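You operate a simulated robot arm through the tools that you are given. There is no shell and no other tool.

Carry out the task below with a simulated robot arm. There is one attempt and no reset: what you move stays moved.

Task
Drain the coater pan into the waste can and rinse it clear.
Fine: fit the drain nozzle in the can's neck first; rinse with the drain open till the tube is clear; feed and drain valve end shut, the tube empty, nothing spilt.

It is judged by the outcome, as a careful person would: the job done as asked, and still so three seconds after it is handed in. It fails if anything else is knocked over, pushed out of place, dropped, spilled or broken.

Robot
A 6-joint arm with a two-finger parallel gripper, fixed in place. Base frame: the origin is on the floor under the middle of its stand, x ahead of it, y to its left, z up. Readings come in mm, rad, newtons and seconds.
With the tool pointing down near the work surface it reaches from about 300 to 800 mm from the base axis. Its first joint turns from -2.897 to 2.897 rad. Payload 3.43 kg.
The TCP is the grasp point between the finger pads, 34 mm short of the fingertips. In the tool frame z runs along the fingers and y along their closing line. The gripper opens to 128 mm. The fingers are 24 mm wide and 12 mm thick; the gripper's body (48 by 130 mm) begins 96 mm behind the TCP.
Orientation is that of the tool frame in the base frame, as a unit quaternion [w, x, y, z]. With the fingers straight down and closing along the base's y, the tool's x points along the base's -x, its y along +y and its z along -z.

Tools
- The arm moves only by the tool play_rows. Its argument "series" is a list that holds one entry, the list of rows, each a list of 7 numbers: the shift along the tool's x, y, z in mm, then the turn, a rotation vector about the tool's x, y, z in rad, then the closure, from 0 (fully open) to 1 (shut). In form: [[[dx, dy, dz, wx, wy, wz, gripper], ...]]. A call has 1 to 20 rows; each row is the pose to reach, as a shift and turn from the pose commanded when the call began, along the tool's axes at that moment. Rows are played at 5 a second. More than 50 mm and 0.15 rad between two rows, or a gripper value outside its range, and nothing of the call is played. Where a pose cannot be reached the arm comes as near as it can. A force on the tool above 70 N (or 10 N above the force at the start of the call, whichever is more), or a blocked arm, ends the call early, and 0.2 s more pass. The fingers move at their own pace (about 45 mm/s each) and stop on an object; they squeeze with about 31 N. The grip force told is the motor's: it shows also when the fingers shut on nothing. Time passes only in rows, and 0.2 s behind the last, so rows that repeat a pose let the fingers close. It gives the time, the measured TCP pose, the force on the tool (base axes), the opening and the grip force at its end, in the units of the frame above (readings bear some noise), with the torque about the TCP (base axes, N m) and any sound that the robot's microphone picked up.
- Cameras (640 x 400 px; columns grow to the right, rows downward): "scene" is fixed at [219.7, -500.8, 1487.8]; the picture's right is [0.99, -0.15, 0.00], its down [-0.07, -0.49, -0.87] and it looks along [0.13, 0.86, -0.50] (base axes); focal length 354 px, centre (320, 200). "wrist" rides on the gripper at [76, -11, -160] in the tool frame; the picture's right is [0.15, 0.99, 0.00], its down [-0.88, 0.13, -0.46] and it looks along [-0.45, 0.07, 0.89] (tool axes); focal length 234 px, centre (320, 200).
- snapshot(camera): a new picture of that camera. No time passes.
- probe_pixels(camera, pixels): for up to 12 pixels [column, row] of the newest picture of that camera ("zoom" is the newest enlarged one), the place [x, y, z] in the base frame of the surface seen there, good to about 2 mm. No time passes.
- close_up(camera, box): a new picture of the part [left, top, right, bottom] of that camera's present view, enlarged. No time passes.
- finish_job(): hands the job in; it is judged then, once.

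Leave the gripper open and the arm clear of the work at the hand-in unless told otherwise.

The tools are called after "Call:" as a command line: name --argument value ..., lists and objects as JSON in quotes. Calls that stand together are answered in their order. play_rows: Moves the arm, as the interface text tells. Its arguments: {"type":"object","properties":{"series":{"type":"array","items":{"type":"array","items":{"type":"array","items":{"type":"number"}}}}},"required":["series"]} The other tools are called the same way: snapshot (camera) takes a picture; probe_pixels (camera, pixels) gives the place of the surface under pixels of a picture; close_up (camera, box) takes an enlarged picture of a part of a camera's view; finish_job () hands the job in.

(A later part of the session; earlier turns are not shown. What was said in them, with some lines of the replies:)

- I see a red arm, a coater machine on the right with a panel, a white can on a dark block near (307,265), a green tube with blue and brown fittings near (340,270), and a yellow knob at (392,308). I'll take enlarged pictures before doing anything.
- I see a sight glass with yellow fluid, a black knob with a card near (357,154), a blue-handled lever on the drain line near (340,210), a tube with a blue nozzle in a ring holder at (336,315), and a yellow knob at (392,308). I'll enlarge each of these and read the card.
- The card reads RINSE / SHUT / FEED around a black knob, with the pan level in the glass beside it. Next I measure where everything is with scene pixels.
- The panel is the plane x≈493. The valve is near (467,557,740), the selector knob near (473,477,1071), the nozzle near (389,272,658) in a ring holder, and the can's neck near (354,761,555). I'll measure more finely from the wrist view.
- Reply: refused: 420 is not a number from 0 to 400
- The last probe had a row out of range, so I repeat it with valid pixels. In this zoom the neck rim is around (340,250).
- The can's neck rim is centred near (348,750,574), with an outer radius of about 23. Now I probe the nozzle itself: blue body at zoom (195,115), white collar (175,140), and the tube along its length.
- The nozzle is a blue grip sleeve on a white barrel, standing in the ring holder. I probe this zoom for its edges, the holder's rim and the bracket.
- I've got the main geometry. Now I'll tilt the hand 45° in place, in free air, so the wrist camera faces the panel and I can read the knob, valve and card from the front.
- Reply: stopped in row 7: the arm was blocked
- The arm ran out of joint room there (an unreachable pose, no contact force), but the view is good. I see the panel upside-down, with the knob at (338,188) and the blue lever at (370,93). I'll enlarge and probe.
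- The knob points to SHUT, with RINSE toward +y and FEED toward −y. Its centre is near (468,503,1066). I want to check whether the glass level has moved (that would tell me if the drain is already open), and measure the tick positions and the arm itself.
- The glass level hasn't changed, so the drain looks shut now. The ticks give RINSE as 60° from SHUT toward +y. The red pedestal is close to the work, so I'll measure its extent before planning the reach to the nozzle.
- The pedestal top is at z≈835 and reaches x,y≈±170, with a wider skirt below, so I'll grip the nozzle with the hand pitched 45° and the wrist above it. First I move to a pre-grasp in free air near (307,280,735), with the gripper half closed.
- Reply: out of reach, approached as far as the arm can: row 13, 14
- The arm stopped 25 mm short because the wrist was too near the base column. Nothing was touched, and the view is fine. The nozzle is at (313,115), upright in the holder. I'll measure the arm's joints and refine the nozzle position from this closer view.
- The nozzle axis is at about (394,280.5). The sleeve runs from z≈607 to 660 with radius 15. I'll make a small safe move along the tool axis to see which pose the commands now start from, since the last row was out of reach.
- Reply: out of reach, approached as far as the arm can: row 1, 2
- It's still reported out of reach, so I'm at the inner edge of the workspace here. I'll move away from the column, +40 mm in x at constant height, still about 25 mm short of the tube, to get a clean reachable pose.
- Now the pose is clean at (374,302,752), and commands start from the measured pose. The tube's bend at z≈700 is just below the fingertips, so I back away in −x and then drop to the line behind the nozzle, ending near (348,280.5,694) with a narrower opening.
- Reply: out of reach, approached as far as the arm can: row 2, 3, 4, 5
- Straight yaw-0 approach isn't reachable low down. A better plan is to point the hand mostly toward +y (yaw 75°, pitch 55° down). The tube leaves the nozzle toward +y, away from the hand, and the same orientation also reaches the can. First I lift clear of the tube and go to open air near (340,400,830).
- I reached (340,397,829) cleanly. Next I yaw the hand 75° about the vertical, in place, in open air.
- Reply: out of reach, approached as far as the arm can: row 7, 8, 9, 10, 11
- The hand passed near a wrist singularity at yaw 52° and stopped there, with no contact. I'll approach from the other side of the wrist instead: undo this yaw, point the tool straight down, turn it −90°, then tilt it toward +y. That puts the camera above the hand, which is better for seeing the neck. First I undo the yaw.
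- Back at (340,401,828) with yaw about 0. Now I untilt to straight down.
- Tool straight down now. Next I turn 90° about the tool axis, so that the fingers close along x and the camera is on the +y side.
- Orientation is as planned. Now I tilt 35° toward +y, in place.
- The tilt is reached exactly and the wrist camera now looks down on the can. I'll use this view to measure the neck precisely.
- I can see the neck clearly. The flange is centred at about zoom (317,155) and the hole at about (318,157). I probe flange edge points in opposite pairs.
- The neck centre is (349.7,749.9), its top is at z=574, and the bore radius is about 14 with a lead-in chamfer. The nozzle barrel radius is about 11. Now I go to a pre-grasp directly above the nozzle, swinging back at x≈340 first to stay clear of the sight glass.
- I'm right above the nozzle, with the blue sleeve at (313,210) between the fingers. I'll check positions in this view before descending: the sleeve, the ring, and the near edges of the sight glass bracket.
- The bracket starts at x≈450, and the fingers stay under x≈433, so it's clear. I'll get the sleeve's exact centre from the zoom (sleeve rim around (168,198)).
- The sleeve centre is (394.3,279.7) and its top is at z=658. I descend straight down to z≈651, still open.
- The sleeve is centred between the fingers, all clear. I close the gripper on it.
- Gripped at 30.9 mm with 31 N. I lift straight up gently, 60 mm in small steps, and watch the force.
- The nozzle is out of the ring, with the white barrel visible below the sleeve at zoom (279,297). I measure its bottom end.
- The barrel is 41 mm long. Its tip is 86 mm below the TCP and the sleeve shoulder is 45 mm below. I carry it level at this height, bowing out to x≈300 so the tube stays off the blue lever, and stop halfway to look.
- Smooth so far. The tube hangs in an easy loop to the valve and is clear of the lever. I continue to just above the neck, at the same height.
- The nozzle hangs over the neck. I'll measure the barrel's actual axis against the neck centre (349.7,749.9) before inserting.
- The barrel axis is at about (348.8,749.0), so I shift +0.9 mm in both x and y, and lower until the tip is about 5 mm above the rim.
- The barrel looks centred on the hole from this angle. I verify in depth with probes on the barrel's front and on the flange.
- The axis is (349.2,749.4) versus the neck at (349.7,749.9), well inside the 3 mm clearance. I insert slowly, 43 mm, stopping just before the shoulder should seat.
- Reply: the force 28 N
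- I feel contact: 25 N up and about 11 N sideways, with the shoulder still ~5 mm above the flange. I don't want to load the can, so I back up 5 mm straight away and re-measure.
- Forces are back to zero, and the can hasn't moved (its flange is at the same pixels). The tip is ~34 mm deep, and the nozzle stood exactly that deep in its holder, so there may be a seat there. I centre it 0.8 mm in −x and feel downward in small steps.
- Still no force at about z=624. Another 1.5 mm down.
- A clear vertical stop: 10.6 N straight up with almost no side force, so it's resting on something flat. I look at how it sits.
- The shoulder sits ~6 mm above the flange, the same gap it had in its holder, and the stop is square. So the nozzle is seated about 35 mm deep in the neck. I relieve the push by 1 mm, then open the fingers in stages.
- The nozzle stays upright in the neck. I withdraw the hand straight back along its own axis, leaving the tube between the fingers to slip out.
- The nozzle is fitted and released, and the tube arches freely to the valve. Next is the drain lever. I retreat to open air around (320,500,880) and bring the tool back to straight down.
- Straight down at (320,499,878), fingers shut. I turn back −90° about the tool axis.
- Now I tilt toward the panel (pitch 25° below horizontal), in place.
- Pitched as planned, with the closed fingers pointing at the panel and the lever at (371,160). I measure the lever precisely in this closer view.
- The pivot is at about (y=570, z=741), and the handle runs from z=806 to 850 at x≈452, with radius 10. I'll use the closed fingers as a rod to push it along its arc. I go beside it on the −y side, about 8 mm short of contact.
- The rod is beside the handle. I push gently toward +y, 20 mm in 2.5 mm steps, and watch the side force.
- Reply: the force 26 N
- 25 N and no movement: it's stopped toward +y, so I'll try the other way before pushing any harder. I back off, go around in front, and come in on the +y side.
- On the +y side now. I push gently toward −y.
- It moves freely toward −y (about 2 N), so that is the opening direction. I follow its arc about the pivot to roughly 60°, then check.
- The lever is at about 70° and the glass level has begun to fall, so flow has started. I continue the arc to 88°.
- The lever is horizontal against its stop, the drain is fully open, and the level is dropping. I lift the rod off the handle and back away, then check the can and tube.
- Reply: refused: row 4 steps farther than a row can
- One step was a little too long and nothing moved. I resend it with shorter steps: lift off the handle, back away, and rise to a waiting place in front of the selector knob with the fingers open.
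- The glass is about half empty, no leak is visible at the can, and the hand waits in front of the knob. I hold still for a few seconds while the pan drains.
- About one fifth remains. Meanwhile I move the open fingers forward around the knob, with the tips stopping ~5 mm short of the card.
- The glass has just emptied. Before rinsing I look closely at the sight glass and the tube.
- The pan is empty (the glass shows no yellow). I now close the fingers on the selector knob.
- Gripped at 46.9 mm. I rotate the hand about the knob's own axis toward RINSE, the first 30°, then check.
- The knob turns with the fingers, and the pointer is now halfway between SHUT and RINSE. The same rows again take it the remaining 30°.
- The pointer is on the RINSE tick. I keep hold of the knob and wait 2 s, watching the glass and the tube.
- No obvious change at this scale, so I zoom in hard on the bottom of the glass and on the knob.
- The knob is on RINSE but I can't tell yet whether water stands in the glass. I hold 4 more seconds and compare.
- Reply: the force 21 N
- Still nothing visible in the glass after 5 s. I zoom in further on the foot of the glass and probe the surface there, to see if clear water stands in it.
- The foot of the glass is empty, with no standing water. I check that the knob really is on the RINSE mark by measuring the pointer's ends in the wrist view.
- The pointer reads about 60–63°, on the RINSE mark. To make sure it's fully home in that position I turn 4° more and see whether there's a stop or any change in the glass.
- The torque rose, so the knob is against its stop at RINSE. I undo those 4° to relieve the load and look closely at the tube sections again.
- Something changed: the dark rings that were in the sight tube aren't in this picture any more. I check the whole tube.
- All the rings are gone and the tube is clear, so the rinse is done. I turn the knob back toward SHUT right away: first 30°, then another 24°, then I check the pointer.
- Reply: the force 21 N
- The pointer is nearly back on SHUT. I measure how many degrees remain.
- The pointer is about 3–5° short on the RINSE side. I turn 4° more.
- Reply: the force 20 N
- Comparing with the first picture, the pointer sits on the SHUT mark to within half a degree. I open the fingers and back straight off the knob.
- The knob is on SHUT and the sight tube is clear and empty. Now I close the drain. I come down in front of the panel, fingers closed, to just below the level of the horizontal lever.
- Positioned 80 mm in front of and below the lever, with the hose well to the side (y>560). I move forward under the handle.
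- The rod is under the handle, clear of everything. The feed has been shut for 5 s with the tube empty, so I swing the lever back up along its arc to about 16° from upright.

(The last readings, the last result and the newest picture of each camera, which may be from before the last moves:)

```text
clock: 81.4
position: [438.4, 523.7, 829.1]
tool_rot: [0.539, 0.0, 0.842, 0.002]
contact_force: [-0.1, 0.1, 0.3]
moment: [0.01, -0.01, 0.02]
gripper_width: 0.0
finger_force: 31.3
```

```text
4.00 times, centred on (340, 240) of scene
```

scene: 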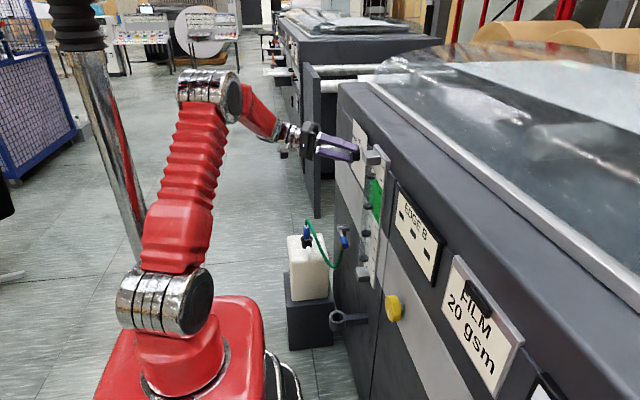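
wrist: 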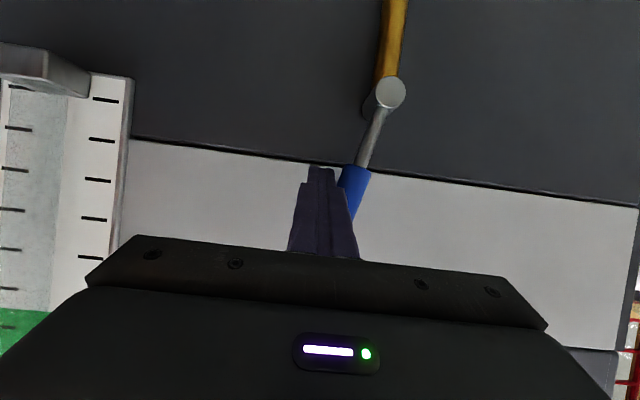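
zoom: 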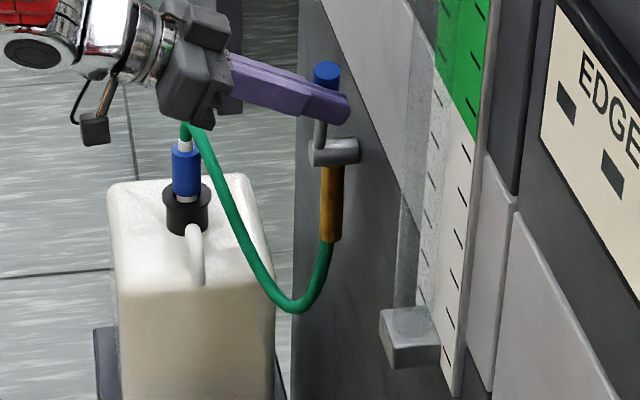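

The lever follows nicely. I take it the last degrees to its upright stop, gently.

Call:
play_rows --series '[[[-2.8, 6, -1.3, 0, 0, 0, 1], [-5.1, 11.6, -2.3, 0, 0, 0, 1], [-7.2, 17.7, -3.3, 0, 0, 0, 1], [-8.2, 21, -3.8, 0, 0, 0, 1], [-9, 24, -4.1, 0, 0, 0, 1], [-9, 24.8, -4.1, 0, 0, 0, 1]]]'

Call:
close_up --camera "wrist" --box '[280, 40, 440, 240]'

Call:
close_up --camera "scene" --box '[325, 190, 375, 250]'

```text
clock: 82.8
position: [437.3, 547.5, 837.7]
tool_rot: [0.538, 0.001, 0.843, 0.001]
contact_force: [-3.5, -10.1, -0.6]
moment: [-0.21, 0.09, -0.15]
gripper_width: 0.3
finger_force: 31.0
```

```text
2.00 times, centred on (360, 140) of wrist
```

zoom: 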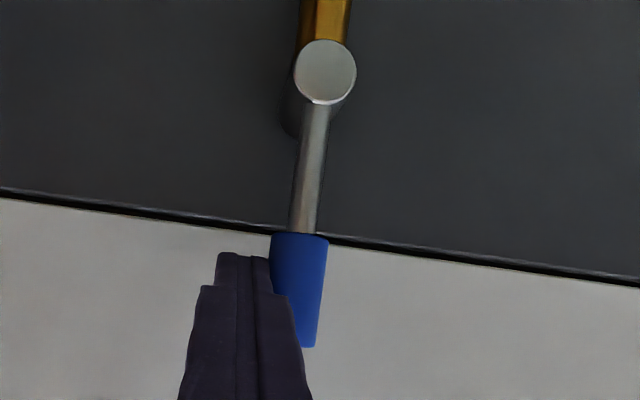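

```text
6.67 times, centred on (350, 220) of scene
```

zoom: 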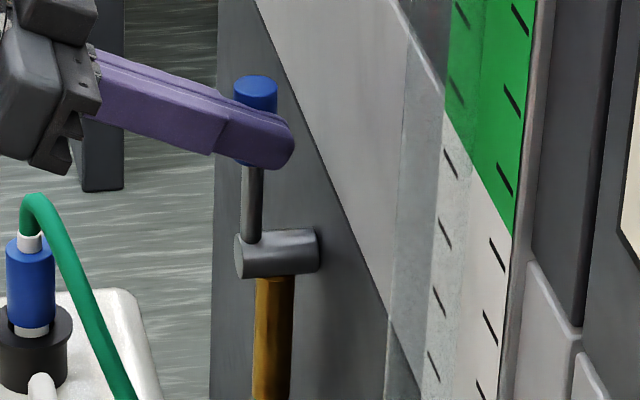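

The lever is upright against its stop, in exactly its starting position. I ease off sideways, back away from the panel and open the gripper.

Call:
play_rows --series '[[[0, -6, 0, 0, 0, 0, 1], [0, -14, -15, 0, 0, 0, 1], [0, -20, -50, 0, 0, 0, 1], [0, -25, -90, 0, 0, 0, 1], [-10, -30, -130, 0, 0, 0, 0.5], [-30, -35, -165, 0, 0, 0, 0], [-55, -40, -190, 0, 0, 0, 0], [-55, -40, -190, 0, 0, 0, 0], [-55, -40, -190, 0, 0, 0, 0]]]'

Call:
snapshot --camera "wrist"

Call:
snapshot --camera "scene"

Call:
close_up --camera "scene" --box '[280, 130, 400, 300]'

```text
clock: 84.8
position: [287.2, 506.9, 967.0]
tool_rot: [0.539, 0.0, 0.843, 0.002]
contact_force: [0.7, -0.2, 0.5]
moment: [0.03, 0.0, 0.0]
gripper_width: 103.3
finger_force: 0.0
```

```text
taken
```

wrist: 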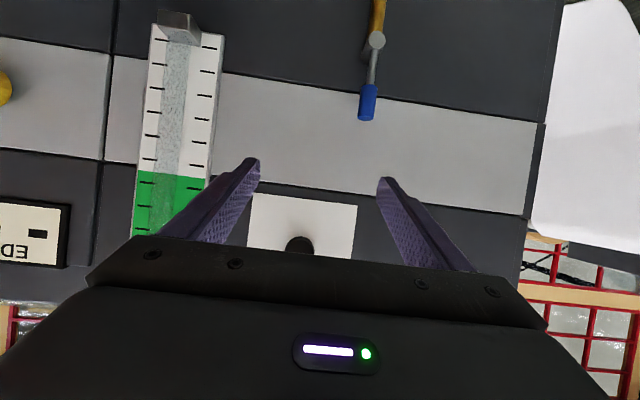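

```text
taken
```

scene: 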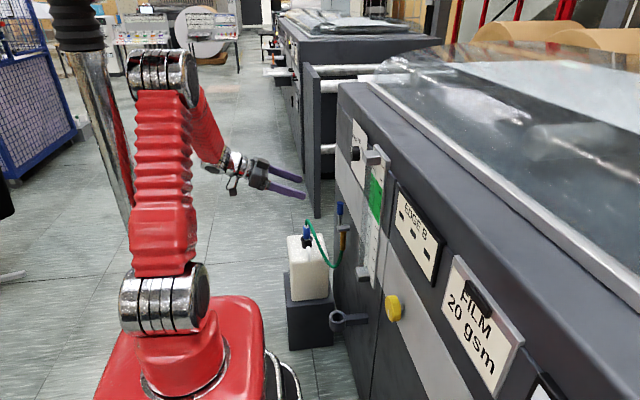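

```text
2.35 times, centred on (340, 215) of scene
```

zoom: 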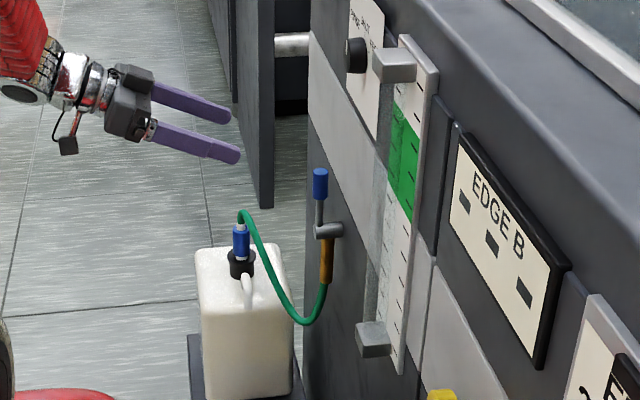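

Everything looks right. I let 3 s pass with the gripper fully open, then check the glass for any rise, and the lever, can and nozzle positions.

Call:
play_rows --series '[[[0, 0, 0, 0, 0, 0, 0], [0, 0, 0, 0, 0, 0, 0], [-15, 0, -20, 0, 0, 0, 0], [-30, 0, -40, 0, 0, 0, 0], [-30, 0, -40, 0, 0, 0, 0], [-30, 0, -40, 0, 0, 0, 0], [-30, 0, -40, 0, 0, 0, 0], [-30, 0, -40, 0, 0, 0, 0], [-30, 0, -40, 0, 0, 0, 0], [-30, 0, -40, 0, 0, 0, 0], [-30, 0, -40, 0, 0, 0, 0], [-30, 0, -40, 0, 0, 0, 0], [-30, 0, -40, 0, 0, 0, 0], [-30, 0, -40, 0, 0, 0, 0], [-30, 0, -40, 0, 0, 0, 0]]]'

Call:
snapshot --camera "wrist"

Call:
close_up --camera "wrist" --box '[240, 20, 420, 260]'

Call:
close_up --camera "scene" --box '[345, 140, 385, 290]'

Call:
close_up --camera "scene" --box '[275, 210, 355, 360]'

```text
clock: 88.0
position: [265.3, 506.7, 1010.7]
tool_rot: [0.538, 0.0, 0.843, 0.002]
contact_force: [-0.5, -0.4, 0.5]
moment: [-0.01, 0.02, 0.02]
gripper_width: 128.0
finger_force: 0.0
```

```text
taken
```

wrist: 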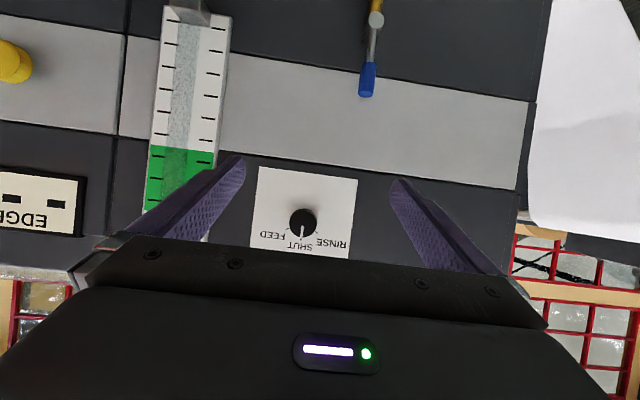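

```text
1.67 times, centred on (330, 140) of wrist
```

zoom: 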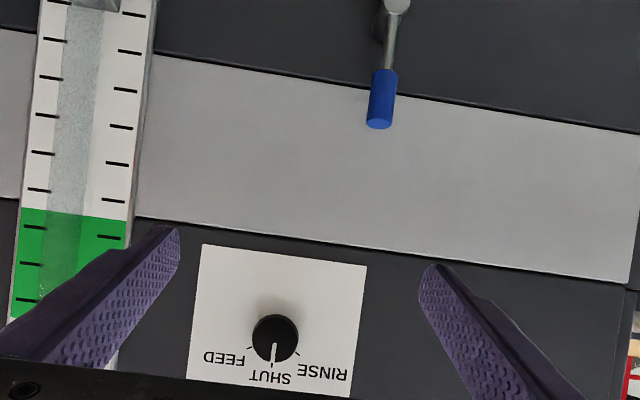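

```text
2.67 times, centred on (365, 215) of scene
```

zoom: 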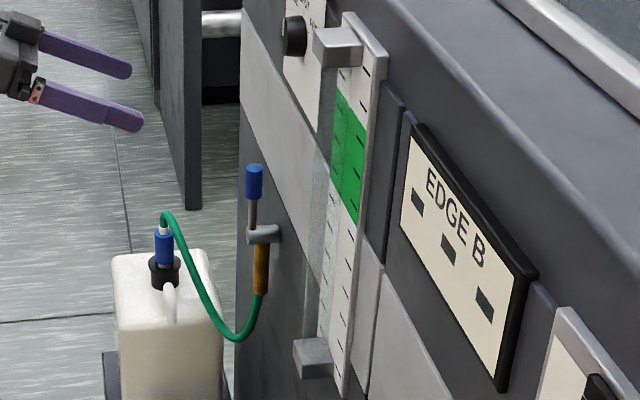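

```text
2.67 times, centred on (315, 285) of scene
```

zoom: 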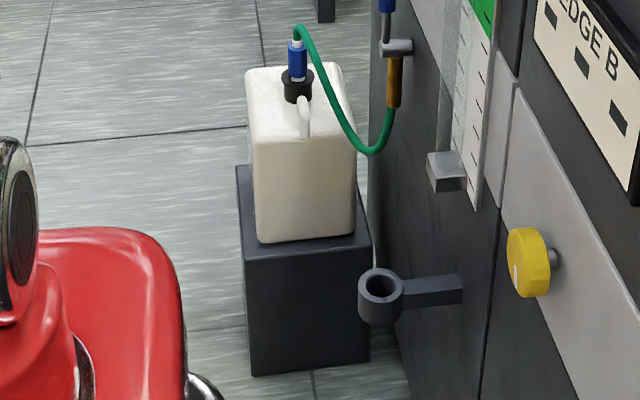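

The glass stays empty, the knob is on SHUT, the lever is upright, the can and nozzle are in place and the floor is dry. One last numeric check of the lever, the flange and the foot of the glass.

Call:
close_up --camera "scene" --box '[350, 240, 380, 285]'

Call:
close_up --camera "wrist" --box '[270, 180, 370, 260]'

Call:
close_up --camera "scene" --box '[295, 225, 325, 250]'

Call:
probe_pixels --camera "zoom" --pixels '[[265, 268], [190, 250], [268, 130], [268, 160]]'

Call:
probe_pixels --camera "wrist" --pixels '[[367, 75], [367, 92], [376, 20], [373, 45]]'

```text
8.89 times, centred on (365, 262) of scene
```

zoom: 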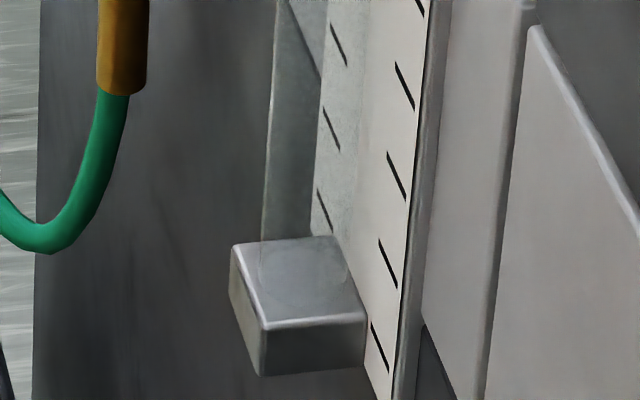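

```text
5.00 times, centred on (320, 220) of wrist
```

zoom: 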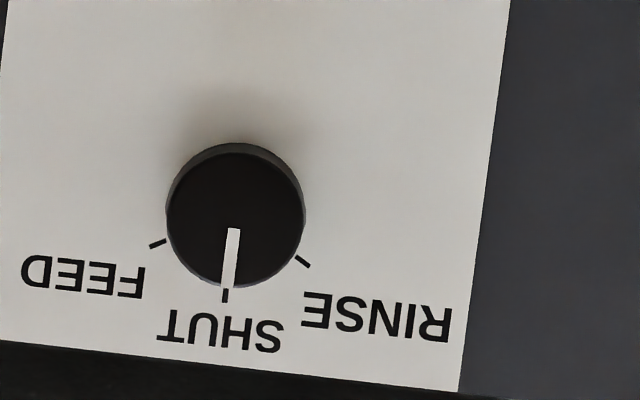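

```text
16.00 times, centred on (310, 238) of scene
```

zoom: 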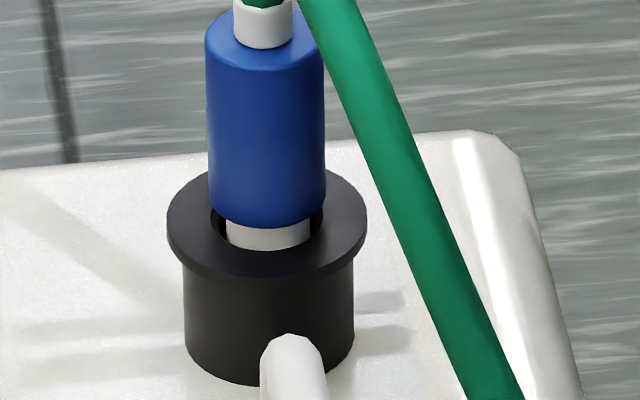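

```text
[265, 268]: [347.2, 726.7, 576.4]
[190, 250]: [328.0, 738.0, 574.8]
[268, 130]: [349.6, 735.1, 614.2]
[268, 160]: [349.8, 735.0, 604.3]
```

```text
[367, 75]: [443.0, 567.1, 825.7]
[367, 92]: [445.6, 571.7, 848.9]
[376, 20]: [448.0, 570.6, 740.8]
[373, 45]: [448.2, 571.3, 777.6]
```

The final check is good:
- **Can:** it hasn't moved, and the nozzle is upright in the neck.
- **Drain lever:** back upright in its original shut position.
- **Knob:** on SHUT.
- **Sight tube:** clear and empty.
- **Spills:** none visible.
- **Arm:** well clear, with the gripper open.

I hand the job in.

Call:
finish_job

```text
The job is handed in.
```

The coater pan is drained into the waste can and rinsed clear, and the job is handed in; no result has come back yet.

- **Nozzle:** I fitted it in the can's neck before opening anything. It rests on a firm stop about 35 mm in. Its shoulder is about 6 mm above the rim, roughly the same gap it had in its holder. I left it in the can.
- **Drain:** I opened the lever fully and let the sight glass run empty before rinsing.
- **Rinse:** I held the selector on RINSE with the drain open for about 7 seconds. By then the dark rings in the sight tube were gone.
- **End state:** The selector is on SHUT and the drain lever is upright against its shut stop. The sight tube was still clear and empty about 5 seconds after the drain closed. I saw nothing spilt, and the can hasn't moved.

I took "the tube" to mean the sight glass. I couldn't see inside the green drain hose. It still sags below the nozzle, so I can't rule out a little water left in that loop.

While fitting the nozzle I briefly pressed on the can with about 25 N before backing off. When finding which way the lever opens, I pushed it the wrong way with about 25 N. Neither moved anything.
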